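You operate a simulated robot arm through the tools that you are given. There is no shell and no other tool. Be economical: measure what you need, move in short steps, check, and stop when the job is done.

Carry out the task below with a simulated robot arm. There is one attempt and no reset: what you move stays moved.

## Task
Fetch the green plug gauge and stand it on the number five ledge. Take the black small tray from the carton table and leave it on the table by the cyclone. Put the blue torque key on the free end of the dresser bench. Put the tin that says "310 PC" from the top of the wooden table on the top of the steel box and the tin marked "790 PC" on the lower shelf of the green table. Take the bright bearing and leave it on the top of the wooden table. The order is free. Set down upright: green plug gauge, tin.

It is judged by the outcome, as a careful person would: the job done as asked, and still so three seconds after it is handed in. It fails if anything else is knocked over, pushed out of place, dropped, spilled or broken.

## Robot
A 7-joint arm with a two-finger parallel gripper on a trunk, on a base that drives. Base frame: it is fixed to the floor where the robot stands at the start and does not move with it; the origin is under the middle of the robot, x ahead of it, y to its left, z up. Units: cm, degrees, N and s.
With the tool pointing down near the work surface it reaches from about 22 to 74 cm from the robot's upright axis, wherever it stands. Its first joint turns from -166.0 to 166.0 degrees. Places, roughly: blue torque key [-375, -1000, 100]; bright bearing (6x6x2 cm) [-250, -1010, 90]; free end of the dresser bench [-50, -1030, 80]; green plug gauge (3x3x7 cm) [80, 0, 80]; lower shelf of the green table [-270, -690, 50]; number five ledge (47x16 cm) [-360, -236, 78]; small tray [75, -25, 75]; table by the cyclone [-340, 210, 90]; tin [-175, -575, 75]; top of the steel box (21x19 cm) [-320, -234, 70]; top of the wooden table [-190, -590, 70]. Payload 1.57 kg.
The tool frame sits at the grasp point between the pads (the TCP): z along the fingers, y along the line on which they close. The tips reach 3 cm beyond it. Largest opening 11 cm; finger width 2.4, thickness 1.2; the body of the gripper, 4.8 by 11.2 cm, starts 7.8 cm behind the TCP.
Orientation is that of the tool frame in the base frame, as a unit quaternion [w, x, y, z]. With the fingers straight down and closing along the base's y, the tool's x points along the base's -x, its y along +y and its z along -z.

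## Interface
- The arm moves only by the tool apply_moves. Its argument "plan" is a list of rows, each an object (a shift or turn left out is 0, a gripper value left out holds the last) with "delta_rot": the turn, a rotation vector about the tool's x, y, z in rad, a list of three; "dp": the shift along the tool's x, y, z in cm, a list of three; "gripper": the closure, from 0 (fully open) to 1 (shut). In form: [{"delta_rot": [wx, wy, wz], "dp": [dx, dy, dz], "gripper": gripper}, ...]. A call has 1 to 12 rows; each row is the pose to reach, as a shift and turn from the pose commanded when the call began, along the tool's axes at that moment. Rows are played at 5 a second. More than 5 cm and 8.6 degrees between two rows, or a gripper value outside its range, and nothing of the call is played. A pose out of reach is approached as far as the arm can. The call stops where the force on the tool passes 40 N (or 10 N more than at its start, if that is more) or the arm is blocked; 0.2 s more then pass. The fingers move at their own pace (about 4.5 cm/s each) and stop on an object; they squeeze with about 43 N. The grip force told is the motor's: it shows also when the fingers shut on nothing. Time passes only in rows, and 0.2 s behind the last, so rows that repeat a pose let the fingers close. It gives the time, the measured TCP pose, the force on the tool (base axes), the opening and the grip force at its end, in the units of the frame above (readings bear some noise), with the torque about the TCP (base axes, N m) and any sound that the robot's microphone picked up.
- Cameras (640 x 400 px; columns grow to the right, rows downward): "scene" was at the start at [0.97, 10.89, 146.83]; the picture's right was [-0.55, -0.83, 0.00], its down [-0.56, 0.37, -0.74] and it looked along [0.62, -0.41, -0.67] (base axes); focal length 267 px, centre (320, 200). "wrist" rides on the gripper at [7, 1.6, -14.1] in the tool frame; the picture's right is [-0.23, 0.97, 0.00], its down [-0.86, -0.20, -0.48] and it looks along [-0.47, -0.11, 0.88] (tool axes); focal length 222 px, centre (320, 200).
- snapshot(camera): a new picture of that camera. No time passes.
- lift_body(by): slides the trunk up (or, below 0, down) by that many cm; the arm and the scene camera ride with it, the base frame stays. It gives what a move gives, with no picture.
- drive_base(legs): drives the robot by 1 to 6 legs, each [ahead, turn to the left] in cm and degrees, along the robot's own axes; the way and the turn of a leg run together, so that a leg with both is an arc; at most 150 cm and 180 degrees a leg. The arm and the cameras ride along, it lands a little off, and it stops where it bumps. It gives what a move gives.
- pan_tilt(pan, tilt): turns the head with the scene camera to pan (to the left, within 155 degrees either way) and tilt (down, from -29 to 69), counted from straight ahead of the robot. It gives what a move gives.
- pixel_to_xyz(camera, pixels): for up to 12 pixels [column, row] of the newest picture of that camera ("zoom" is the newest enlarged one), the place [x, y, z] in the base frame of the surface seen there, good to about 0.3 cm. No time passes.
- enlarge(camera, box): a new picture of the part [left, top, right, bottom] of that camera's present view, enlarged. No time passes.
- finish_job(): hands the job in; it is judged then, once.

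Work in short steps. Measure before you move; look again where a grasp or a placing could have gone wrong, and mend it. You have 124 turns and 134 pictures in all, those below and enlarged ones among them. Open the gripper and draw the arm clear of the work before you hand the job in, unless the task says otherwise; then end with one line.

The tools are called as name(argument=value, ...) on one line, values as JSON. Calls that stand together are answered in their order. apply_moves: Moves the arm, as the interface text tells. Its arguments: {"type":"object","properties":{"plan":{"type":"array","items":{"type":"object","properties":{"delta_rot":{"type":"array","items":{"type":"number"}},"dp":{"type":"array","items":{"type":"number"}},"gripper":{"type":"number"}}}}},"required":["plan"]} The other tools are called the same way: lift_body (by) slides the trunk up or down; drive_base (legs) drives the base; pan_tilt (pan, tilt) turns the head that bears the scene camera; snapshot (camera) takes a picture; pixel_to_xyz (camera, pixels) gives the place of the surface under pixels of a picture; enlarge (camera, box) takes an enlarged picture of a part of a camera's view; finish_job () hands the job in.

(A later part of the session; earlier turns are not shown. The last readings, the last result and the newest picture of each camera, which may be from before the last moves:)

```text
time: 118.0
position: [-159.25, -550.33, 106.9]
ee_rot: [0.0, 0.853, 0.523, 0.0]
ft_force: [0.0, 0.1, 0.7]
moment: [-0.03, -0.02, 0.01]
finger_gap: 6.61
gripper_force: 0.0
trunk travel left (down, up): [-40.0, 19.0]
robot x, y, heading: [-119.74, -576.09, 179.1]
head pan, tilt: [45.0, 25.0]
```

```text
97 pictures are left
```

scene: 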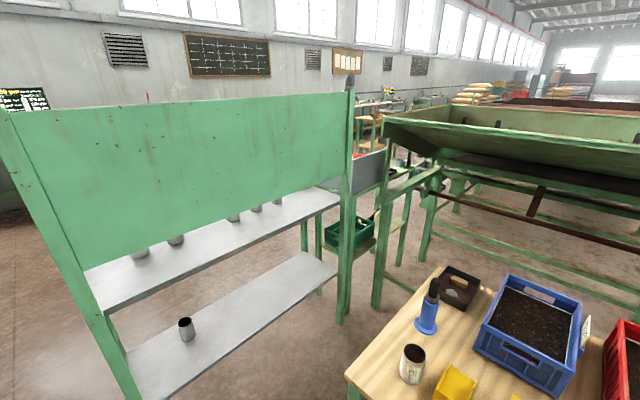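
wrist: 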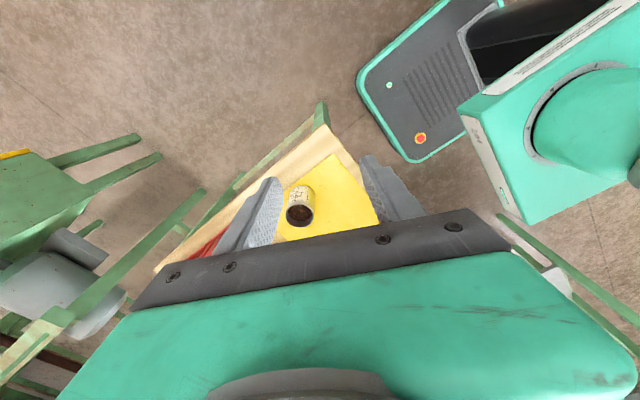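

pixel_to_xyz(camera="scene", pixels=[[185, 320], [187, 340], [130, 355], [335, 265], [300, 255], [145, 390], [220, 335], [270, 300], [100, 310], [335, 205], [230, 245], [330, 275]])

enlarge(camera="scene", box=[80, 160, 360, 400])

```text
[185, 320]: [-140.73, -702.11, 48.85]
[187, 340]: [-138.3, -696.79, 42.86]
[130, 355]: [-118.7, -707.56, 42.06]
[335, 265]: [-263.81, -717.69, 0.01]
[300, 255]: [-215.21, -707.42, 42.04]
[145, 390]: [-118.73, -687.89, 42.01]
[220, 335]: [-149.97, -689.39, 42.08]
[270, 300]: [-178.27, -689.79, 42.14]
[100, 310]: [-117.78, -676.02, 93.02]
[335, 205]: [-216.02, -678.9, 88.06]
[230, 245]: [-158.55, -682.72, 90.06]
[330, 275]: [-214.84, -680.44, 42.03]
```

```text
1.67 times, centred on (220, 280) of scene
```

zoom: 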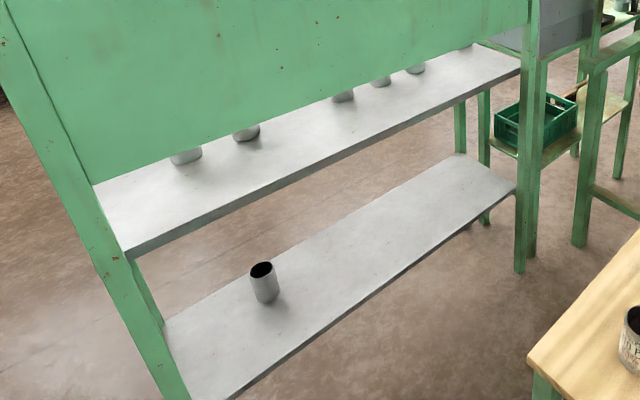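

The nearby rack's shelf is at x≈-167, z 42, which doesn't match (-270,-690,50). The table behind, with the green crate at (345,232), may; I measure and enlarge it.

enlarge(camera="scene", box=[300, 130, 440, 320])

pixel_to_xyz(camera="scene", pixels=[[365, 237], [372, 225], [355, 250], [345, 235], [378, 212], [368, 170], [385, 200], [400, 190], [345, 320], [330, 240], [375, 248], [400, 260]])

```text
2.11 times, centred on (370, 225) of scene
```

zoom: 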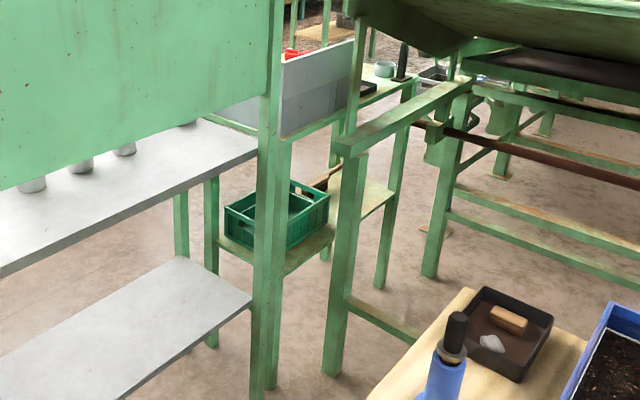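

```text
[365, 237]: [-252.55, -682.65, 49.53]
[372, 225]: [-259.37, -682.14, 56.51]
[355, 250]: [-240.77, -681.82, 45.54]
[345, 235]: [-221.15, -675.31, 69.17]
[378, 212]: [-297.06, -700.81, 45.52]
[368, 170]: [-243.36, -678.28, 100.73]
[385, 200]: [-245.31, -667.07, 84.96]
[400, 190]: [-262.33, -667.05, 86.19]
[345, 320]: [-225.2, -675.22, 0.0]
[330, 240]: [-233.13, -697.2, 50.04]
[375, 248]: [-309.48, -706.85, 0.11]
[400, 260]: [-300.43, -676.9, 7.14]
```

The green table is the one at x≈-230..-315 with a wooden lower shelf at z 45.5; it needs a tilted grasp to reach under its top. I'll grip tin 790 with the tool tilted 45° forward. First I turn the wrist back and go behind the tin.

apply_moves(plan=[{"dp": [-1.1, 0.75, 1.5], "delta_rot": [0, 0, 0.14], "gripper": 0.15}, {"dp": [-2.2, 1.5, 3], "delta_rot": [0, 0, 0.28]}, {"dp": [-3.4, 2.25, 4.5], "delta_rot": [0, 0, 0.42]}, {"dp": [-4.5, 3, 6], "delta_rot": [0, 0, 0.56]}, {"dp": [-5.6, 3.75, 7.5], "delta_rot": [0, 0, 0.7]}, {"dp": [-6.7, 4.5, 9], "delta_rot": [0, 0, 0.84]}, {"dp": [-7.9, 5.3, 10.5], "delta_rot": [0, 0, 0.98]}, {"dp": [-8.95, 6, 12], "delta_rot": [0, 0, 1.1]}])

apply_moves(plan=[{"delta_rot": [0, -0.13, 0]}, {"delta_rot": [0, -0.26, 0]}, {"delta_rot": [0, -0.39, 0]}, {"delta_rot": [0, -0.52, 0]}, {"delta_rot": [0, -0.65, 0]}, {"delta_rot": [0, -0.785, 0]}, {"delta_rot": [0, -0.785, 0]}])

snapshot(camera="wrist")

pan_tilt(pan=-10, tilt=40)

snapshot(camera="scene")

```text
time: 119.8
position: [-157.92, -560.99, 95.01]
ee_rot: [-0.001, 1.0, 0.001, -0.001]
ft_force: [-0.6, 0.7, -0.6]
moment: [-0.01, -0.03, 0.01]
finger_gap: 9.34
gripper_force: 0.0
trunk travel left (down, up): [-40.0, 19.0]
robot x, y, heading: [-119.71, -576.66, 178.9]
head pan, tilt: [45.0, 25.0]
```

```text
time: 121.4
position: [-157.99, -560.98, 94.97]
ee_rot: [0.0, 0.923, 0.001, -0.384]
ft_force: [-0.7, 0.4, 0.7]
moment: [0.02, 0.0, 0.01]
finger_gap: 9.36
gripper_force: 0.1
trunk travel left (down, up): [-40.0, 19.0]
robot x, y, heading: [-119.94, -576.41, 179.0]
head pan, tilt: [45.0, 25.0]
```

```text
94 pictures are left
```

wrist: 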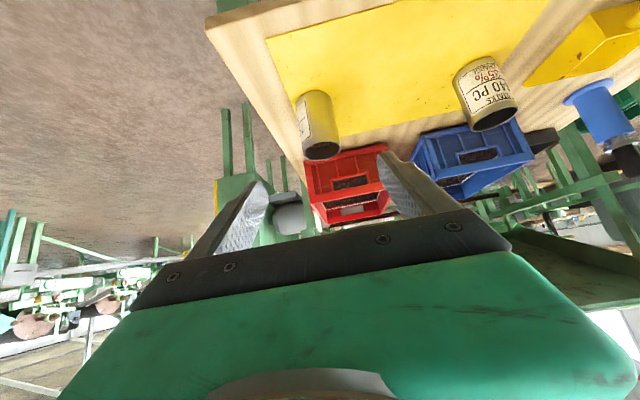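

```text
time: 122.6
position: [-157.94, -560.94, 94.97]
ee_rot: [0.0, 0.923, 0.002, -0.384]
ft_force: [0.3, 0.0, 0.4]
moment: [0.02, 0.02, 0.01]
finger_gap: 9.34
gripper_force: 0.1
trunk travel left (down, up): [-40.0, 19.0]
robot x, y, heading: [-119.88, -576.41, 179.2]
head pan, tilt: [-10.0, 40.0]
```

```text
93 pictures are left
```

scene: 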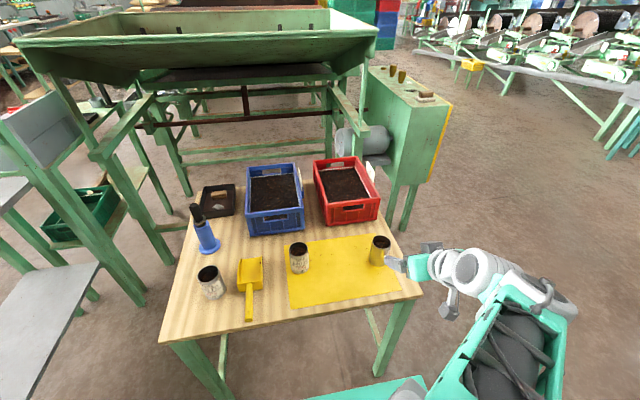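

The tilted tool lies along the line to the 790 tin. I advance along the tool's axis around it in steps.

apply_moves(plan=[{"dp": [0, 0, 4]}, {"dp": [0, 0, 8]}, {"dp": [0.2, 0, 12]}, {"dp": [0.3, 0, 16]}, {"dp": [0.3, 0, 16]}])

snapshot(camera="wrist")

enlarge(camera="scene", box=[330, 200, 480, 320])

```text
time: 123.8
position: [-169.15, -561.05, 83.25]
ee_rot: [0.0, 0.923, 0.001, -0.384]
ft_force: [-0.5, -0.3, -0.2]
moment: [-0.05, -0.01, 0.03]
finger_gap: 9.33
gripper_force: 0.1
trunk travel left (down, up): [-40.0, 19.0]
robot x, y, heading: [-120.0, -576.33, 179.1]
head pan, tilt: [-10.0, 40.0]
```

```text
92 pictures are left
```

wrist: 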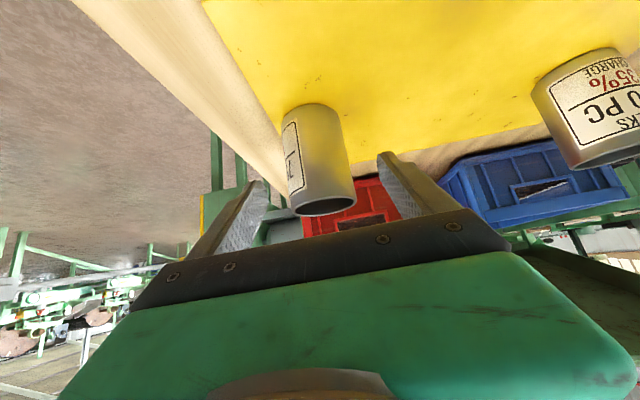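

```text
3.33 times, centred on (405, 260) of scene
```

zoom: 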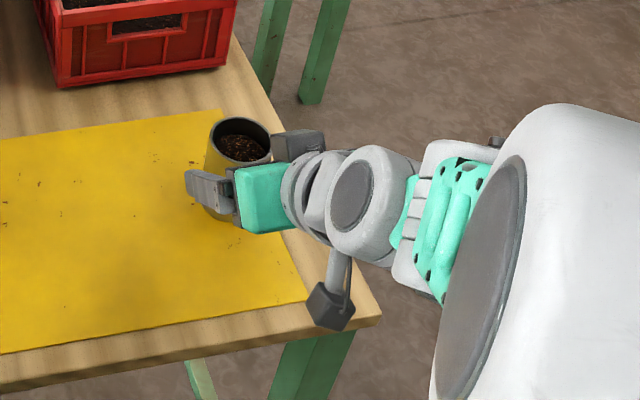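

The tin lies between the fingers and the camera stub stays clear of the table. I advance the last 6 cm and close.

apply_moves(plan=[{"dp": [0, 0, 3]}, {"dp": [0, 0, 6.2]}, {"dp": [0, 0, 6.2]}, {"dp": [0, 0, 6.2], "gripper": 1}, {"dp": [0, 0, 6.2], "gripper": 1}, {"dp": [0, 0, 6.2], "gripper": 1}, {"dp": [0, 0, 6.2], "gripper": 1}])

snapshot(camera="wrist")

```text
time: 125.4
position: [-173.41, -561.02, 78.88]
ee_rot: [0.0, 0.923, 0.001, -0.384]
ft_force: [-0.6, -0.1, 0.6]
moment: [-0.06, 0.03, 0.02]
finger_gap: 5.92
gripper_force: 31.6
trunk travel left (down, up): [-40.0, 19.0]
robot x, y, heading: [-119.97, -576.22, 179.2]
head pan, tilt: [-10.0, 40.0]
```

```text
90 pictures are left
```

wrist: 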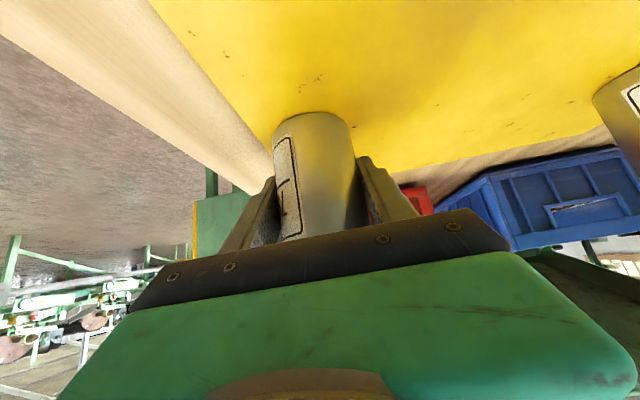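

Gripped at 5.9. I lift straight up 20 cm and draw in toward the robot.

apply_moves(plan=[{"dp": [-1.4, 0, -1.4]}, {"dp": [-4.2, 0, -4.2]}, {"dp": [-7.0, 0, -7.0]}, {"dp": [-10.5, 0, -10.5]}, {"dp": [-14, 0, -14]}, {"dp": [-17.5, 0, -17.5]}, {"dp": [-14.3, 0, -20.7]}, {"dp": [-11.2, 0, -23.9]}])

snapshot(camera="wrist")

pan_tilt(pan=90, tilt=20)

snapshot(camera="scene")

```text
time: 127.2
position: [-164.48, -560.97, 103.82]
ee_rot: [-0.001, 0.923, 0.001, -0.384]
ft_force: [0.5, -0.2, -1.2]
moment: [0.04, 0.0, 0.0]
finger_gap: 5.89
gripper_force: 42.9
trunk travel left (down, up): [-40.0, 19.0]
robot x, y, heading: [-119.91, -576.13, 179.0]
head pan, tilt: [-10.0, 40.0]
```

```text
89 pictures are left
```

wrist: 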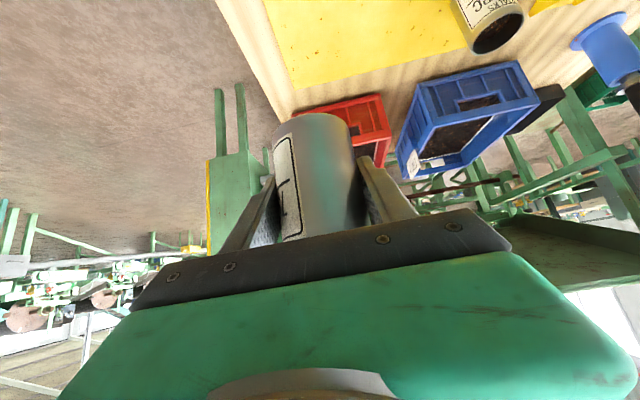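

```text
time: 129.0
position: [-164.5, -561.06, 103.78]
ee_rot: [0.001, 0.924, 0.002, -0.384]
ft_force: [-0.1, -0.7, -1.4]
moment: [-0.02, 0.01, 0.0]
finger_gap: 5.9
gripper_force: 42.9
trunk travel left (down, up): [-40.0, 19.0]
robot x, y, heading: [-120.24, -576.08, 179.1]
head pan, tilt: [90.0, 20.0]
```

```text
88 pictures are left
```

scene: 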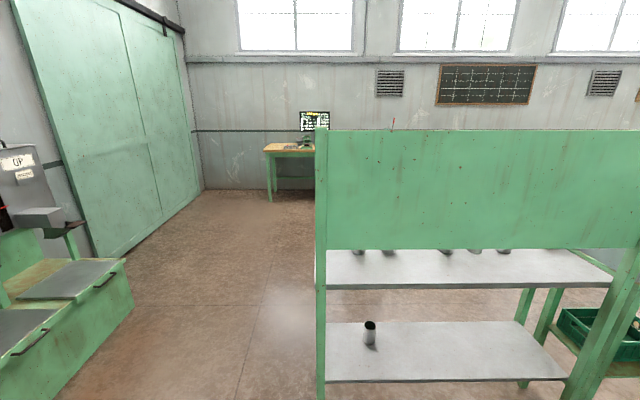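

I measure the passage between the rack's left post (318,380) and the cabinet (130,300), and the floor beyond.

pixel_to_xyz(camera="scene", pixels=[[320, 370], [133, 300], [75, 380], [200, 300], [270, 195], [120, 260], [318, 150], [255, 250], [300, 190]])

```text
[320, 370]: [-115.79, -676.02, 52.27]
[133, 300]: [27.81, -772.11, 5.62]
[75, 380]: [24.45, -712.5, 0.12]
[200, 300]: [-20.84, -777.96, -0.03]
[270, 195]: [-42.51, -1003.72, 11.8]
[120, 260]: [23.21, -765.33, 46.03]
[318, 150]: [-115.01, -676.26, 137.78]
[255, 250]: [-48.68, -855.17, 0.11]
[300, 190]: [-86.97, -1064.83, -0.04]
```

The corridor runs x≈-115..23. I back up to x≈-50, go down to y≈-800 and turn towards -x to look at the green table from behind.

drive_base(legs=[[-70, 0], [0, 91], [110, 0], [115, 0], [0, -90], [60, 0]])

pan_tilt(pan=-20, tilt=15)

snapshot(camera="scene")

```text
time: 154.2
position: [-154.45, -789.33, 103.81]
ee_rot: [0.006, 0.923, 0.017, -0.384]
ft_force: [-0.4, -0.1, -0.9]
moment: [0.02, 0.01, 0.0]
finger_gap: 5.92
gripper_force: 43.0
trunk travel left (down, up): [-40.0, 19.0]
robot x, y, heading: [-109.37, -803.1, -179.0]
head pan, tilt: [90.0, 20.0]
```

```text
time: 156.1
position: [-154.36, -789.16, 103.67]
ee_rot: [0.006, 0.923, 0.016, -0.384]
ft_force: [0.3, -0.9, -0.9]
moment: [0.01, -0.01, 0.02]
finger_gap: 5.88
gripper_force: 42.9
trunk travel left (down, up): [-40.0, 19.0]
robot x, y, heading: [-108.99, -802.8, -179.3]
head pan, tilt: [-20.0, 15.0]
```

```text
87 pictures are left
```

scene: 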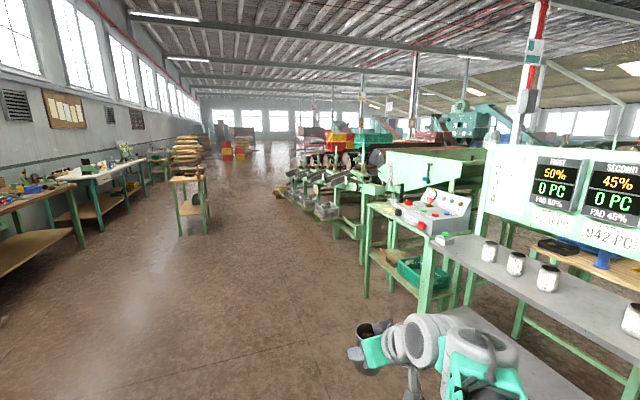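

The green table with its control panel and crate is at (415,240), its lower shelf open from this side. I drive to x≈-275 and turn to face it.

drive_base(legs=[[90, 0], [78, 0], [0, -90]])

pan_tilt(pan=15, tilt=35)

snapshot(camera="scene")

```text
time: 168.5
position: [-261.91, -759.59, 103.76]
ee_rot: [0.273, -0.651, 0.655, 0.27]
ft_force: [-0.1, 0.1, -0.4]
moment: [0.02, 0.0, 0.0]
finger_gap: 5.91
gripper_force: 42.6
trunk travel left (down, up): [-40.0, 19.0]
robot x, y, heading: [-277.21, -804.58, 88.8]
head pan, tilt: [-20.0, 15.0]
```

```text
time: 169.5
position: [-261.89, -759.5, 103.74]
ee_rot: [0.272, -0.652, 0.654, 0.271]
ft_force: [-0.5, -0.7, 0.1]
moment: [0.03, 0.02, 0.02]
finger_gap: 5.88
gripper_force: 42.9
trunk travel left (down, up): [-40.0, 19.0]
robot x, y, heading: [-277.61, -804.11, 88.8]
head pan, tilt: [15.0, 35.0]
```

```text
86 pictures are left
```

scene: 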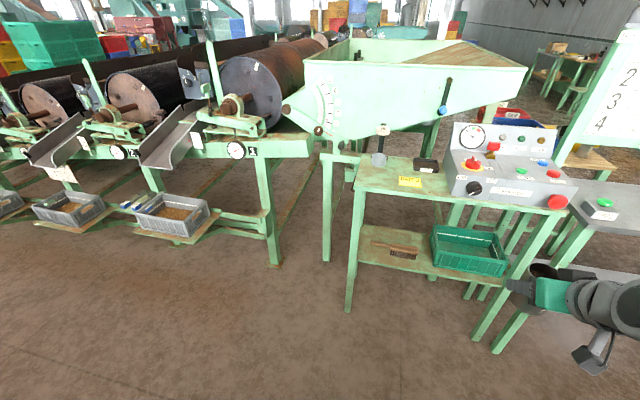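

The lower shelf holds a brush (392,248) and the green crate (468,252). I enlarge and measure for a free spot.

enlarge(camera="scene", box=[330, 150, 570, 340])

pixel_to_xyz(camera="scene", pixels=[[365, 256], [362, 230], [420, 268], [428, 240], [375, 240], [405, 255], [432, 258], [505, 273], [415, 232], [365, 187], [470, 200], [400, 262]])

```text
2.11 times, centred on (450, 245) of scene
```

zoom: 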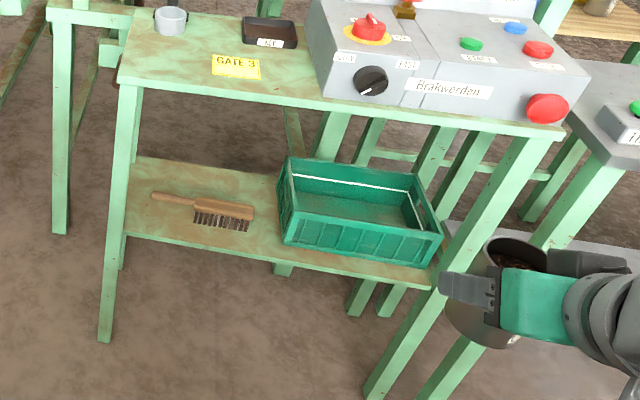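

```text
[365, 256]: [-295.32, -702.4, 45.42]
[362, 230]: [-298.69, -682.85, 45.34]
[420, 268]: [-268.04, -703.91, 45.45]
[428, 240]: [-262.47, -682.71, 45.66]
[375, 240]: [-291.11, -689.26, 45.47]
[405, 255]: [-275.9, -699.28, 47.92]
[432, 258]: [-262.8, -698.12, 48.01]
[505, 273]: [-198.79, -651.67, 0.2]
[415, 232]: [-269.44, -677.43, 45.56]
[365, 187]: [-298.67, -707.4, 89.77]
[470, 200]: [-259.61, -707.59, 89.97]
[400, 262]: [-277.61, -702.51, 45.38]
```

I measure the brush's ends, the front-left leg and the shelf's front edge more exactly.

pixel_to_xyz(camera="zoom", pixels=[[156, 196], [194, 205], [196, 218], [248, 228], [252, 208], [112, 220], [122, 200], [128, 234], [185, 242], [160, 205], [120, 110], [285, 230]])

```text
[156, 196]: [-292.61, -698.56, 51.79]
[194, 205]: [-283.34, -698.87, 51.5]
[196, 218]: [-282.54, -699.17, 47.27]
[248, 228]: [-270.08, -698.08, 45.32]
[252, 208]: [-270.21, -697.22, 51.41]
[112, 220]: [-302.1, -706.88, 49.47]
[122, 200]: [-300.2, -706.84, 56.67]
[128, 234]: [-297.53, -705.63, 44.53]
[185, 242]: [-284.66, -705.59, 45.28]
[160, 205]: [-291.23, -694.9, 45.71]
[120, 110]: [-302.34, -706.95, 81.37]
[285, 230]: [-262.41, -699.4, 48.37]
```

The brush lies at y≈-700..-696, z up to 52; behind it the shelf is free. I'll put the tin at about (-281,-690). First I shift the arm sideways and lower the trunk 40 cm while clear of the table.

apply_moves(plan=[{"dp": [0, 4.8, 0]}, {"dp": [0, 9.6, 0]}, {"dp": [0, 14.4, 0]}, {"dp": [0, 19, 0]}])

lift_body(by=-40)

drive_base(legs=[[46, 0]])

pan_tilt(pan=20, tilt=35)

snapshot(camera="scene")

snapshot(camera="wrist")

```text
time: 170.4
position: [-267.06, -761.36, 99.13]
ee_rot: [0.267, -0.56, 0.761, 0.191]
ft_force: [-0.2, 0.4, -0.8]
moment: [-0.06, 0.02, 0.0]
finger_gap: 5.9
gripper_force: 43.0
trunk travel left (down, up): [-40.0, 19.0]
robot x, y, heading: [-277.49, -803.74, 88.4]
head pan, tilt: [15.0, 35.0]
stopped in row 4: the arm was blocked; the commanded pose is now the measured one
```

```text
time: 171.5
position: [-268.46, -767.71, 84.25]
ee_rot: [0.189, -0.579, 0.783, 0.123]
ft_force: [-0.1, 0.1, -0.6]
moment: [0.0, 0.05, 0.01]
finger_gap: 5.91
gripper_force: 43.5
trunk travel left (down, up): [-35.6, 23.4]
robot x, y, heading: [-277.55, -804.15, 88.8]
head pan, tilt: [15.0, 35.0]
stopped: the arm was blocked; the commanded pose is now the measured one
```

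```text
time: 174.2
position: [-267.26, -721.76, 84.66]
ee_rot: [0.19, -0.579, 0.783, 0.125]
ft_force: [-0.6, -0.1, -1.0]
moment: [0.02, 0.0, 0.02]
finger_gap: 5.9
gripper_force: 42.8
trunk travel left (down, up): [-35.6, 23.4]
robot x, y, heading: [-276.4, -757.82, 88.7]
head pan, tilt: [15.0, 35.0]
```

```text
time: 174.9
position: [-267.33, -721.97, 84.56]
ee_rot: [0.191, -0.58, 0.783, 0.124]
ft_force: [0.6, -0.4, -0.3]
moment: [0.01, -0.02, -0.02]
finger_gap: 5.91
gripper_force: 42.9
trunk travel left (down, up): [-35.6, 23.4]
robot x, y, heading: [-276.43, -758.02, 88.6]
head pan, tilt: [20.0, 35.0]
```

```text
84 pictures are left
```

scene: 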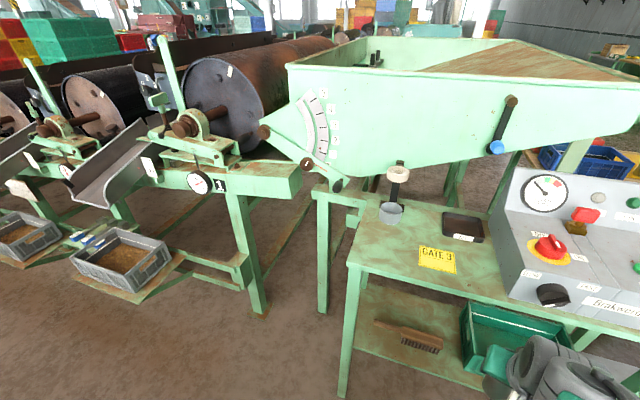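

```text
83 pictures are left
```

wrist: 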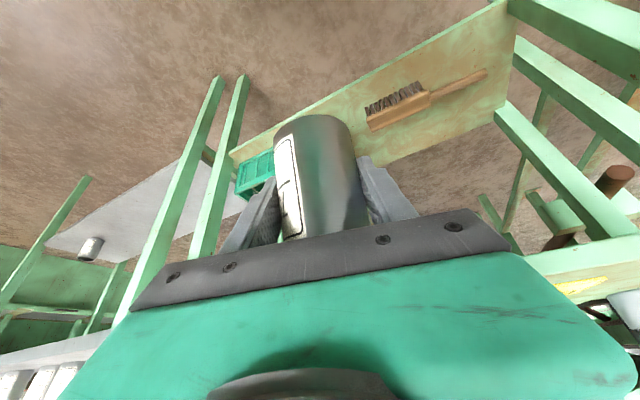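

The arm folded too tightly and blocked on itself, tilting the tool back to 26° (tin still held). I back off first, then extend the arm further out and restore the 45° tilt.

drive_base(legs=[[-48, 0]])

apply_moves(plan=[{"dp": [-4.1, 1.26, 1.05]}, {"dp": [-8.2, 2.5, 2.1]}, {"dp": [-12.3, 3.8, 3.2]}, {"dp": [-14.6, 7.8, 3.5], "delta_rot": [-0.05, -0.082, -0.058]}, {"dp": [-16.8, 11.8, 3.8], "delta_rot": [-0.1, -0.164, -0.116]}, {"dp": [-19.1, 15.7, 4.1], "delta_rot": [-0.15, -0.247, -0.173]}, {"dp": [-21.3, 19.7, 4.35], "delta_rot": [-0.1994, -0.329, -0.231]}, {"dp": [-21.3, 19.7, 4.35], "delta_rot": [-0.1994, -0.329, -0.231]}])

snapshot(camera="wrist")

```text
time: 177.8
position: [-268.4, -769.94, 84.51]
ee_rot: [0.19, -0.579, 0.783, 0.124]
ft_force: [1.2, 0.4, -0.7]
moment: [0.03, -0.04, 0.04]
finger_gap: 5.89
gripper_force: 42.5
trunk travel left (down, up): [-35.6, 23.4]
robot x, y, heading: [-277.75, -806.22, 88.6]
head pan, tilt: [20.0, 35.0]
```

```text
time: 179.6
position: [-281.15, -743.86, 89.6]
ee_rot: [0.271, -0.653, 0.653, 0.272]
ft_force: [-0.1, -0.6, -0.4]
moment: [0.04, -0.01, -0.03]
finger_gap: 5.91
gripper_force: 42.6
trunk travel left (down, up): [-35.6, 23.4]
robot x, y, heading: [-277.5, -805.89, 88.7]
head pan, tilt: [20.0, 35.0]
```

```text
82 pictures are left
```

wrist: 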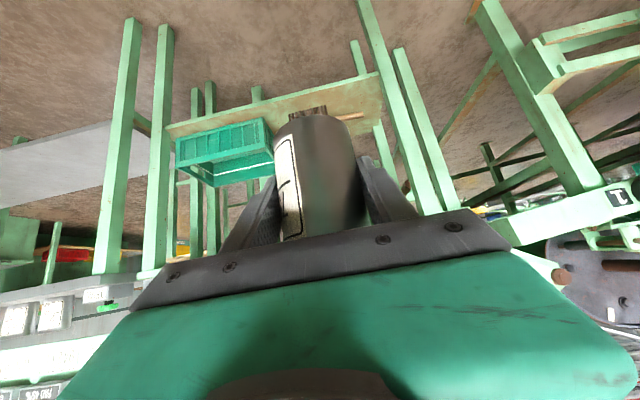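

Pose is right again: 45° tilt, tin upright at (-281,-744). I lower the trunk by 31 cm.

lift_body(by=-31)

pan_tilt(pan=-5, tilt=40)

snapshot(camera="scene")

```text
time: 182.7
position: [-281.07, -744.02, 58.61]
ee_rot: [0.269, -0.653, 0.653, 0.272]
ft_force: [-0.5, 0.7, -0.7]
moment: [0.01, 0.01, -0.03]
finger_gap: 5.9
gripper_force: 43.4
trunk travel left (down, up): [-4.6, 54.4]
robot x, y, heading: [-277.78, -805.99, 88.4]
head pan, tilt: [20.0, 35.0]
```

```text
time: 183.5
position: [-281.11, -743.97, 58.56]
ee_rot: [0.271, -0.652, 0.654, 0.271]
ft_force: [-0.6, -0.4, 0.1]
moment: [-0.01, 0.03, 0.01]
finger_gap: 5.87
gripper_force: 43.3
trunk travel left (down, up): [-4.6, 54.4]
robot x, y, heading: [-277.44, -806.28, 88.9]
head pan, tilt: [-5.0, 40.0]
```

```text
81 pictures are left
```

scene: 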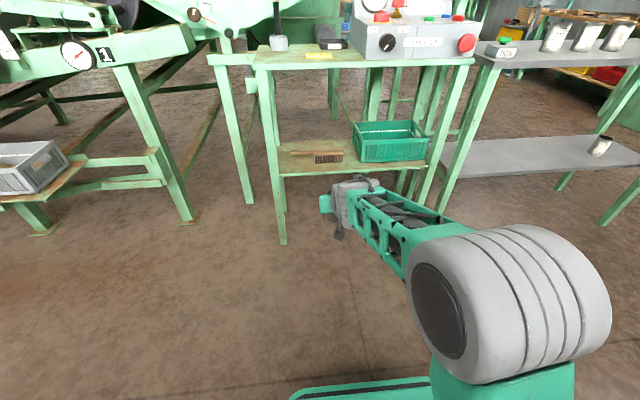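

I raise 2 cm for clearance over the brush (top 52), then drive 40 cm ahead.

apply_moves(plan=[{"dp": [-1.41, 0, -1.41]}, {"dp": [-1.41, 0, -1.41]}])

drive_base(legs=[[38, 0]])

snapshot(camera="scene")

snapshot(camera="wrist")

```text
time: 184.1
position: [-281.05, -744.0, 60.61]
ee_rot: [0.27, -0.653, 0.654, 0.271]
ft_force: [0.0, 0.4, -0.6]
moment: [0.02, -0.01, -0.01]
finger_gap: 5.92
gripper_force: 43.1
trunk travel left (down, up): [-4.6, 54.4]
robot x, y, heading: [-277.27, -806.23, 88.7]
head pan, tilt: [-5.0, 40.0]
```

```text
time: 186.6
position: [-280.17, -705.6, 60.57]
ee_rot: [0.27, -0.653, 0.654, 0.27]
ft_force: [1.0, -0.2, -0.5]
moment: [-0.02, -0.01, 0.03]
finger_gap: 5.9
gripper_force: 43.2
trunk travel left (down, up): [-4.6, 54.4]
robot x, y, heading: [-276.71, -768.14, 88.7]
head pan, tilt: [-5.0, 40.0]
```

```text
80 pictures are left
```

scene: 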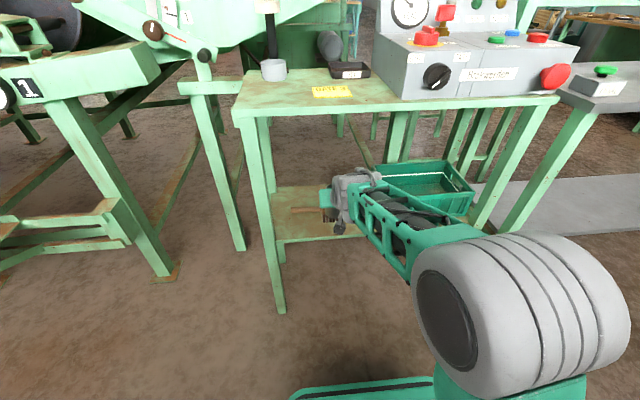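

```text
79 pictures are left
```

wrist: 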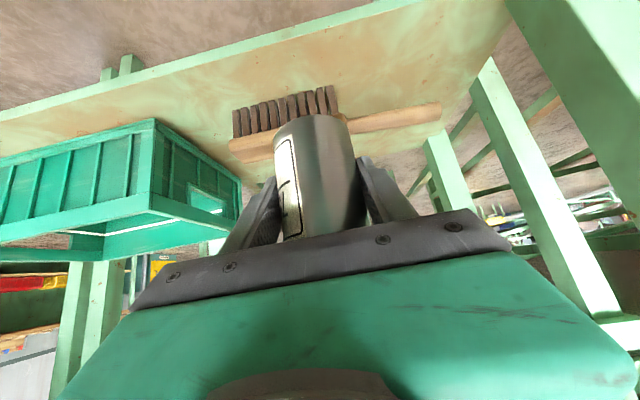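

I check the heights: the wrist's top (352,172) against the table's underside (340,112).

pixel_to_xyz(camera="scene", pixels=[[352, 172], [365, 178], [375, 195], [410, 222], [300, 112], [340, 106], [340, 110], [455, 235], [336, 188]])

```text
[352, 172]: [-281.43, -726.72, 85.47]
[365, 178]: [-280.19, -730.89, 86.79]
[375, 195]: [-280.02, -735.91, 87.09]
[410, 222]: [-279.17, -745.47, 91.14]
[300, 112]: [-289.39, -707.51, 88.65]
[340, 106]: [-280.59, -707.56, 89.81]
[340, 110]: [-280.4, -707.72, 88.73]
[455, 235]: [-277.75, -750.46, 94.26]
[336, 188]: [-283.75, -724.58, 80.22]
```

The wrist top (85.5 at y -727) will stay just outside the table edge (-707.5). I move in over the brush and lower to z≈52.6.

apply_moves(plan=[{"dp": [-3.17, 0, 3.19]}, {"dp": [-6.35, 0, 6.38]}, {"dp": [-7.75, 0, 9.92]}, {"dp": [-8.09, 0, 13.81]}, {"dp": [-5.26, 0, 16.63]}, {"dp": [-5.26, 0, 16.63]}])

snapshot(camera="wrist")

enlarge(camera="scene", box=[250, 80, 450, 260])

```text
time: 188.0
position: [-280.19, -690.08, 52.48]
ee_rot: [0.27, -0.653, 0.654, 0.27]
ft_force: [-0.4, -0.7, -0.8]
moment: [-0.02, -0.03, -0.02]
finger_gap: 5.92
gripper_force: 42.5
trunk travel left (down, up): [-4.6, 54.4]
robot x, y, heading: [-276.71, -768.15, 88.6]
head pan, tilt: [-5.0, 40.0]
```

```text
78 pictures are left
```

wrist: 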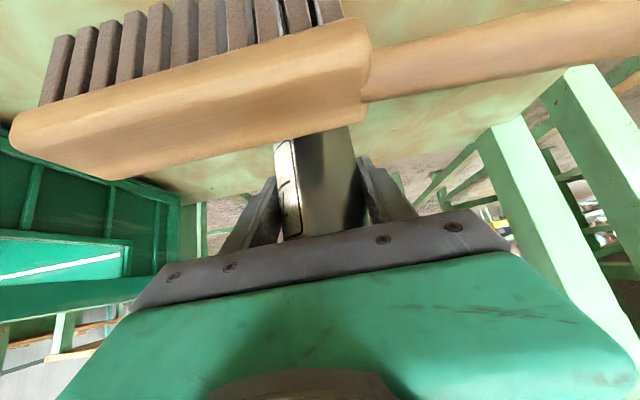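

```text
2.22 times, centred on (350, 170) of scene
```

zoom: 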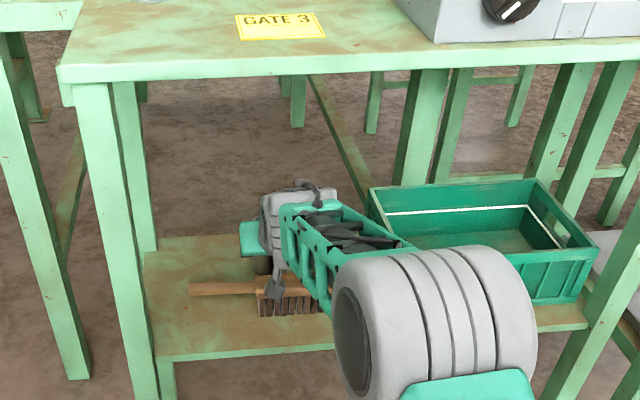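

Clear of the crate and the brush. I lower the last 2 cm to contact.

apply_moves(plan=[{"dp": [0.7, 0, 0.7]}, {"dp": [1.2, 0, 1.2]}, {"dp": [1.4, 0, 1.4]}, {"dp": [1.55, 0, 1.55]}, {"dp": [1.55, 0, 1.55]}])

```text
time: 189.2
position: [-280.24, -690.13, 50.3]
ee_rot: [0.271, -0.653, 0.654, 0.271]
ft_force: [0.1, 0.2, -0.1]
moment: [0.03, -0.01, -0.03]
finger_gap: 5.88
gripper_force: 43.0
trunk travel left (down, up): [-4.6, 54.4]
robot x, y, heading: [-277.16, -768.2, 88.3]
head pan, tilt: [-5.0, 40.0]
```

No contact yet at 50.3; I go down in finer steps.

apply_moves(plan=[{"dp": [0.14, 0, 0.14]}, {"dp": [0.28, 0, 0.28]}, {"dp": [0.28, 0, 0.28]}])

```text
time: 190.0
position: [-280.2, -690.19, 50.25]
ee_rot: [-0.272, 0.653, -0.653, -0.273]
ft_force: [0.9, -1.1, 12.0]
moment: [-0.24, -0.22, -0.05]
finger_gap: 5.9
gripper_force: 43.1
trunk travel left (down, up): [-4.6, 54.4]
robot x, y, heading: [-276.3, -768.36, 88.7]
head pan, tilt: [-5.0, 40.0]
```

Contact (12 N). I open, then draw back along the tool axis.

apply_moves(plan=[{"dp": [-0.1, 0, -0.1], "gripper": 0.28}, {"dp": [-0.1, 0, -0.1]}, {"dp": [-0.1, 0, -0.1]}, {"dp": [-0.1, 0, -0.1]}, {"dp": [-0.1, 0, -3]}, {"dp": [-0.1, 0, -7]}, {"dp": [-0.1, 0, -11]}, {"dp": [-0.1, 0, -15]}, {"dp": [2.5, 0, -18]}, {"dp": [5, 0, -21]}])

snapshot(camera="wrist")

```text
time: 192.2
position: [-280.23, -708.59, 61.1]
ee_rot: [0.27, -0.653, 0.653, 0.271]
ft_force: [0.2, -0.2, -0.4]
moment: [0.02, 0.0, 0.0]
finger_gap: 7.92
gripper_force: 0.1
trunk travel left (down, up): [-4.6, 54.4]
robot x, y, heading: [-276.81, -767.8, 88.8]
head pan, tilt: [-5.0, 40.0]
```

```text
76 pictures are left
```

wrist: 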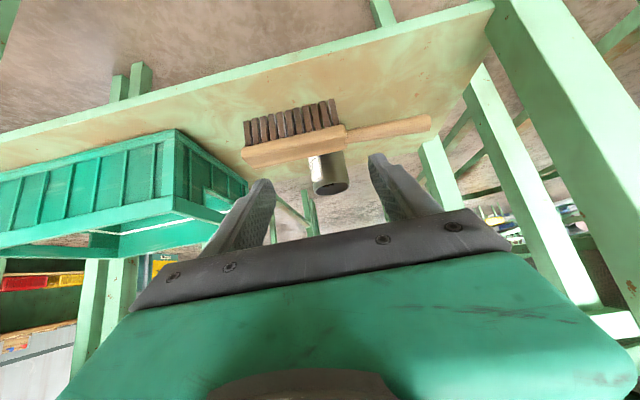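

The tin stands on the shelf behind the brush. I back off, raise the trunk and straighten the tool, then turn to the benches at y≈-1000.

drive_base(legs=[[-45, 0]])

lift_body(by=45)

apply_moves(plan=[{"delta_rot": [0, 0.13, 0]}, {"delta_rot": [0, 0.26, 0]}, {"delta_rot": [0, 0.39, 0]}, {"delta_rot": [0, 0.52, 0]}, {"delta_rot": [0, 0.65, 0]}, {"delta_rot": [0, 0.785, 0]}, {"delta_rot": [0, 0.785, 0], "dp": [3, 0, -3]}, {"delta_rot": [0, 0.785, 0], "dp": [6, 0, -6]}, {"delta_rot": [0, 0.785, 0], "dp": [8, 0, -8]}])

drive_base(legs=[[0, 178]])

pan_tilt(pan=0, tilt=20)

snapshot(camera="scene")

```text
time: 194.9
position: [-281.31, -753.57, 61.25]
ee_rot: [-0.27, 0.654, -0.652, -0.272]
ft_force: [-0.1, -0.8, -0.1]
moment: [-0.05, 0.0, 0.03]
finger_gap: 7.92
gripper_force: 0.1
trunk travel left (down, up): [-4.6, 54.4]
robot x, y, heading: [-277.72, -812.86, 88.7]
head pan, tilt: [-5.0, 40.0]
```

```text
refused: 45 is not a number from -40 to 40
```

```text
time: 196.9
position: [-281.26, -764.9, 61.1]
ee_rot: [0.0, 0.708, -0.707, 0.001]
ft_force: [-0.3, -0.3, 1.2]
moment: [0.03, -0.01, -0.02]
finger_gap: 7.93
gripper_force: 0.1
trunk travel left (down, up): [-4.6, 54.4]
robot x, y, heading: [-277.76, -813.21, 88.9]
head pan, tilt: [-5.0, 40.0]
```

```text
time: 204.5
position: [-276.31, -860.99, 61.16]
ee_rot: [0.001, 0.721, 0.693, 0.001]
ft_force: [0.4, -0.1, 0.2]
moment: [-0.01, 0.0, -0.06]
finger_gap: 7.93
gripper_force: 0.0
trunk travel left (down, up): [-4.6, 54.4]
robot x, y, heading: [-277.96, -812.9, -93.8]
head pan, tilt: [-5.0, 40.0]
```

```text
time: 205.4
position: [-276.27, -861.14, 61.22]
ee_rot: [0.0, 0.722, 0.692, 0.0]
ft_force: [-1.1, -0.7, 0.0]
moment: [0.0, -0.03, 0.01]
finger_gap: 7.94
gripper_force: 0.2
trunk travel left (down, up): [-4.6, 54.4]
robot x, y, heading: [-277.58, -812.83, -93.9]
head pan, tilt: [0.0, 20.0]
```

```text
75 pictures are left
```

scene: 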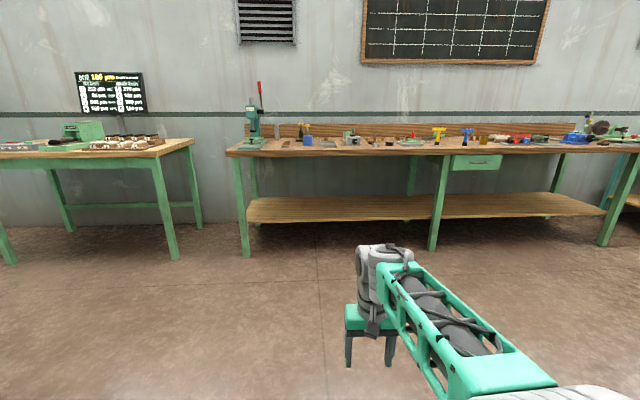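

The bench ahead has yellow and blue T-shaped keys at (438,133),(467,133). I raise the trunk and approach between the key and the bearing.

lift_body(by=38)

drive_base(legs=[[0, -38], [100, 0], [0, 42]])

pan_tilt(pan=0, tilt=35)

snapshot(camera="scene")

```text
time: 209.0
position: [-276.25, -861.0, 99.2]
ee_rot: [0.0, 0.722, 0.692, 0.0]
ft_force: [-0.6, 0.6, 0.0]
moment: [-0.02, 0.04, 0.0]
finger_gap: 7.91
gripper_force: 0.0
trunk travel left (down, up): [-42.6, 16.4]
robot x, y, heading: [-278.07, -813.19, -93.6]
head pan, tilt: [0.0, 20.0]
```

```text
time: 217.9
position: [-340.2, -935.34, 99.22]
ee_rot: [0.0, 0.701, 0.713, 0.0]
ft_force: [-0.1, -0.4, -0.6]
moment: [-0.04, 0.05, 0.0]
finger_gap: 7.9
gripper_force: 0.1
trunk travel left (down, up): [-42.6, 16.4]
robot x, y, heading: [-344.78, -887.44, -90.2]
head pan, tilt: [0.0, 20.0]
```

```text
time: 218.7
position: [-340.16, -935.35, 99.29]
ee_rot: [0.001, 0.7, 0.714, 0.001]
ft_force: [0.5, -0.3, -1.0]
moment: [-0.02, 0.01, 0.01]
finger_gap: 7.92
gripper_force: 0.0
trunk travel left (down, up): [-42.6, 16.4]
robot x, y, heading: [-344.55, -887.37, -90.3]
head pan, tilt: [0.0, 35.0]
```

```text
74 pictures are left
```

scene: 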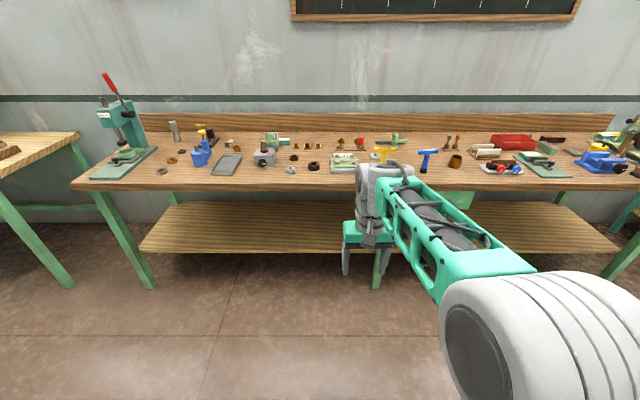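

I enlarge the bench to find the blue key and the bright bearing, and measure.

enlarge(camera="scene", box=[80, 120, 330, 195])

enlarge(camera="scene", box=[330, 125, 520, 195])

pixel_to_xyz(camera="scene", pixels=[[427, 152], [424, 170], [400, 182], [289, 170], [314, 166], [294, 157], [160, 171], [172, 160], [182, 152], [100, 184]])

```text
2.56 times, centred on (205, 158) of scene
```

zoom: 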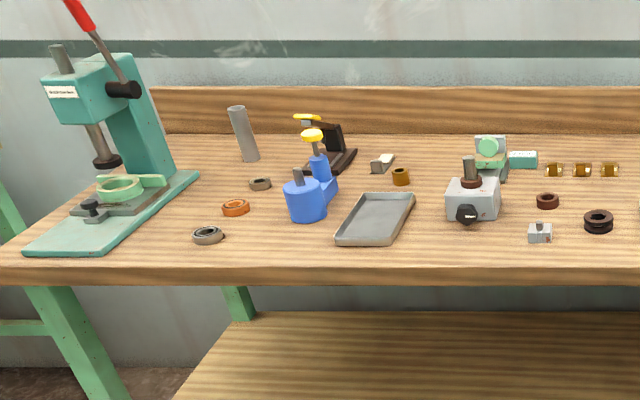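

```text
3.37 times, centred on (425, 160) of scene
```

zoom: 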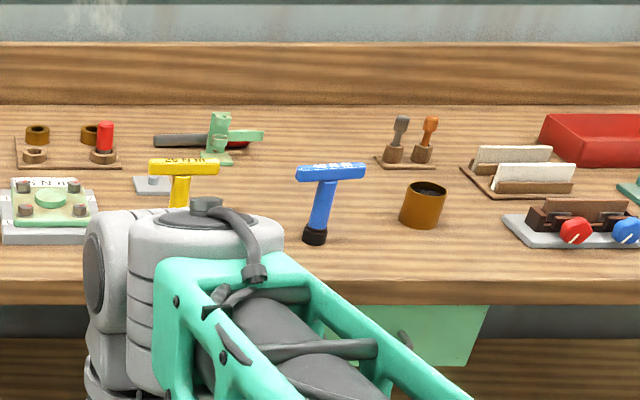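

```text
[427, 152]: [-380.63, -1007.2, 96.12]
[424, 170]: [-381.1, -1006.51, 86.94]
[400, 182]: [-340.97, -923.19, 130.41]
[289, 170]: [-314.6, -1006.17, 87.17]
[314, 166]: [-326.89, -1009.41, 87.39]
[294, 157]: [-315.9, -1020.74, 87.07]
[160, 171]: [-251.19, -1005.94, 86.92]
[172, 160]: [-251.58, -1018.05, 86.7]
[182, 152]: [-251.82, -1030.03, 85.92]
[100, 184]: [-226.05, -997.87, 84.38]
```

The blue key stands upright at (-381,-1007), its bar along x at z≈97. I raise the hand and turn it 90° to close across the bar, and drive in front of the key.

apply_moves(plan=[{"delta_rot": [0, 0, -0.131], "dp": [0, 0, -1]}, {"delta_rot": [0, 0, -0.262], "dp": [0, 0, -2]}, {"delta_rot": [0, 0, -0.393], "dp": [0, 0, -4]}, {"delta_rot": [0, 0, -0.524], "dp": [0, 0, -6]}, {"delta_rot": [0, 0, -0.655], "dp": [0, 0, -8]}, {"delta_rot": [0, 0, -0.786], "dp": [0, 0, -9]}, {"delta_rot": [0, 0, -0.917], "dp": [0, 0, -10]}, {"delta_rot": [0, 0, -1.048], "dp": [0, 0, -10]}, {"delta_rot": [0, 0, -1.179], "dp": [0, 0, -10]}, {"delta_rot": [0, 0, -1.31], "dp": [0, 0, -10]}, {"delta_rot": [0, 0, -1.441], "dp": [0, 0, -10]}, {"delta_rot": [0, 0, -1.571], "dp": [0, 0, -10]}])

drive_base(legs=[[0, -40], [57, 0], [0, 40], [12, 0]])

pan_tilt(pan=10, tilt=42)

snapshot(camera="scene")

snapshot(camera="wrist")

```text
time: 221.3
position: [-340.27, -935.4, 109.27]
ee_rot: [0.001, -0.01, 1.0, 0.001]
ft_force: [0.2, 0.7, 0.1]
moment: [0.04, -0.02, 0.02]
finger_gap: 7.93
gripper_force: 0.1
trunk travel left (down, up): [-42.6, 16.4]
robot x, y, heading: [-344.66, -887.56, -90.5]
head pan, tilt: [0.0, 35.0]
```

```text
time: 229.2
position: [-376.77, -990.91, 109.22]
ee_rot: [0.001, -0.012, 1.0, 0.0]
ft_force: [0.3, 0.5, 0.3]
moment: [0.03, 0.02, 0.01]
finger_gap: 7.91
gripper_force: 0.1
trunk travel left (down, up): [-42.6, 16.4]
robot x, y, heading: [-381.42, -942.9, -90.2]
head pan, tilt: [0.0, 35.0]
```

```text
time: 229.9
position: [-376.71, -990.91, 109.2]
ee_rot: [0.001, -0.012, 1.0, 0.0]
ft_force: [0.1, 0.9, -0.1]
moment: [-0.03, -0.01, 0.0]
finger_gap: 7.93
gripper_force: 0.0
trunk travel left (down, up): [-42.6, 16.4]
robot x, y, heading: [-381.19, -942.75, -89.9]
head pan, tilt: [10.0, 42.0]
```

```text
71 pictures are left
```

scene: 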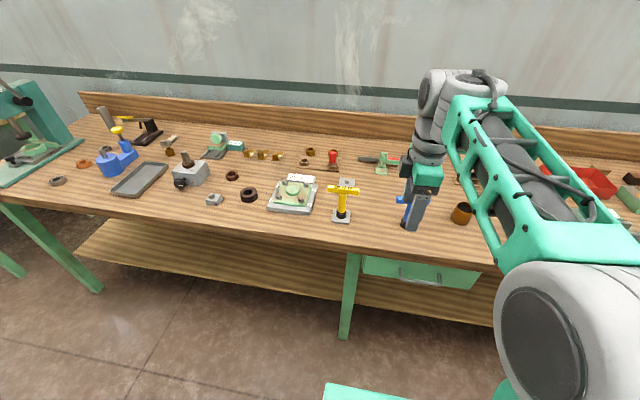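

```text
70 pictures are left
```

wrist: 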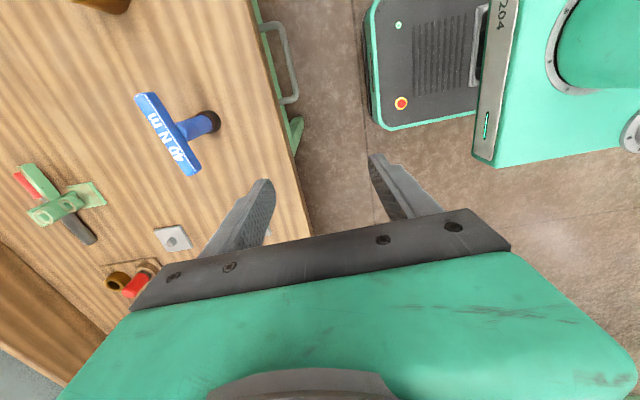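

The blue key's bar runs from (142,98) to (193,172) in the wrist view. I measure it.

pixel_to_xyz(camera="wrist", pixels=[[142, 98], [155, 97], [192, 172], [168, 135], [160, 140], [176, 128], [210, 122], [190, 127]])

```text
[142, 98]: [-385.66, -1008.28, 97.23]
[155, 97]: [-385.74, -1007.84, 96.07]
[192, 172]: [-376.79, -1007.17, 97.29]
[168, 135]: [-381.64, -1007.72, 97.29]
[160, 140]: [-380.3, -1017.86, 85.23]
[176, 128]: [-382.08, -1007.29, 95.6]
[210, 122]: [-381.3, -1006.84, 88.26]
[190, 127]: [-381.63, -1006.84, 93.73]
```

Bar centre (-381.4,-1007.9), top 97.3. I move above it, turned 0.1 rad to match, and lower to just above.

apply_moves(plan=[{"dp": [1.3, -4.3, 0], "delta_rot": [0, 0, -0.05]}, {"dp": [2.6, -8.5, 0], "delta_rot": [0, 0, -0.1]}, {"dp": [3.9, -12.8, 0], "delta_rot": [0, 0, -0.1]}, {"dp": [5.1, -17, 0], "delta_rot": [0, 0, -0.1]}, {"dp": [5.1, -17, 4], "delta_rot": [0, 0, -0.1]}, {"dp": [5.1, -17, 7], "delta_rot": [0, 0, -0.1]}, {"dp": [5.1, -17, 7], "delta_rot": [0, 0, -0.1]}])

snapshot(camera="wrist")

```text
time: 231.5
position: [-381.58, -1008.02, 102.19]
ee_rot: [0.001, -0.062, 0.998, 0.0]
ft_force: [0.0, -0.3, -0.4]
moment: [-0.01, -0.03, 0.01]
finger_gap: 7.94
gripper_force: 0.1
trunk travel left (down, up): [-42.6, 16.4]
robot x, y, heading: [-381.15, -942.83, -89.9]
head pan, tilt: [10.0, 42.0]
```

```text
69 pictures are left
```

wrist: 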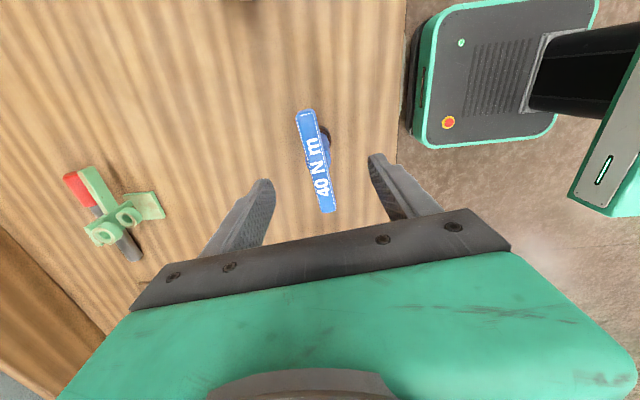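

The bar is centred between the fingers. I lower 6.4, close, then look.

apply_moves(plan=[{"dp": [0, 0, 3]}, {"dp": [0, 0, 6.4]}, {"dp": [0, 0, 6.4]}, {"dp": [0, 0, 6.4], "gripper": 1}, {"dp": [0, 0, 6.4], "gripper": 1}, {"dp": [0, 0, 6.4], "gripper": 1}, {"dp": [0, 0, 6.4], "gripper": 1}, {"dp": [0, 0, 6.4], "gripper": 1}])

snapshot(camera="wrist")

```text
time: 233.3
position: [-381.53, -1007.95, 95.82]
ee_rot: [0.001, -0.062, 0.998, 0.0]
ft_force: [-0.3, -0.7, -0.9]
moment: [-0.03, -0.01, -0.03]
finger_gap: 2.42
gripper_force: 29.6
trunk travel left (down, up): [-42.6, 16.4]
robot x, y, heading: [-380.96, -943.14, -90.0]
head pan, tilt: [10.0, 42.0]
```

```text
68 pictures are left
```

wrist: 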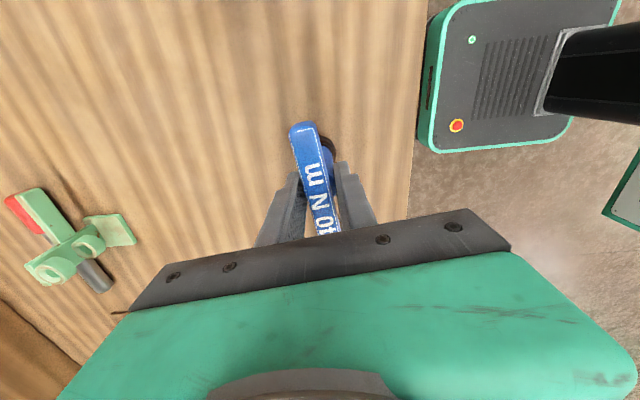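

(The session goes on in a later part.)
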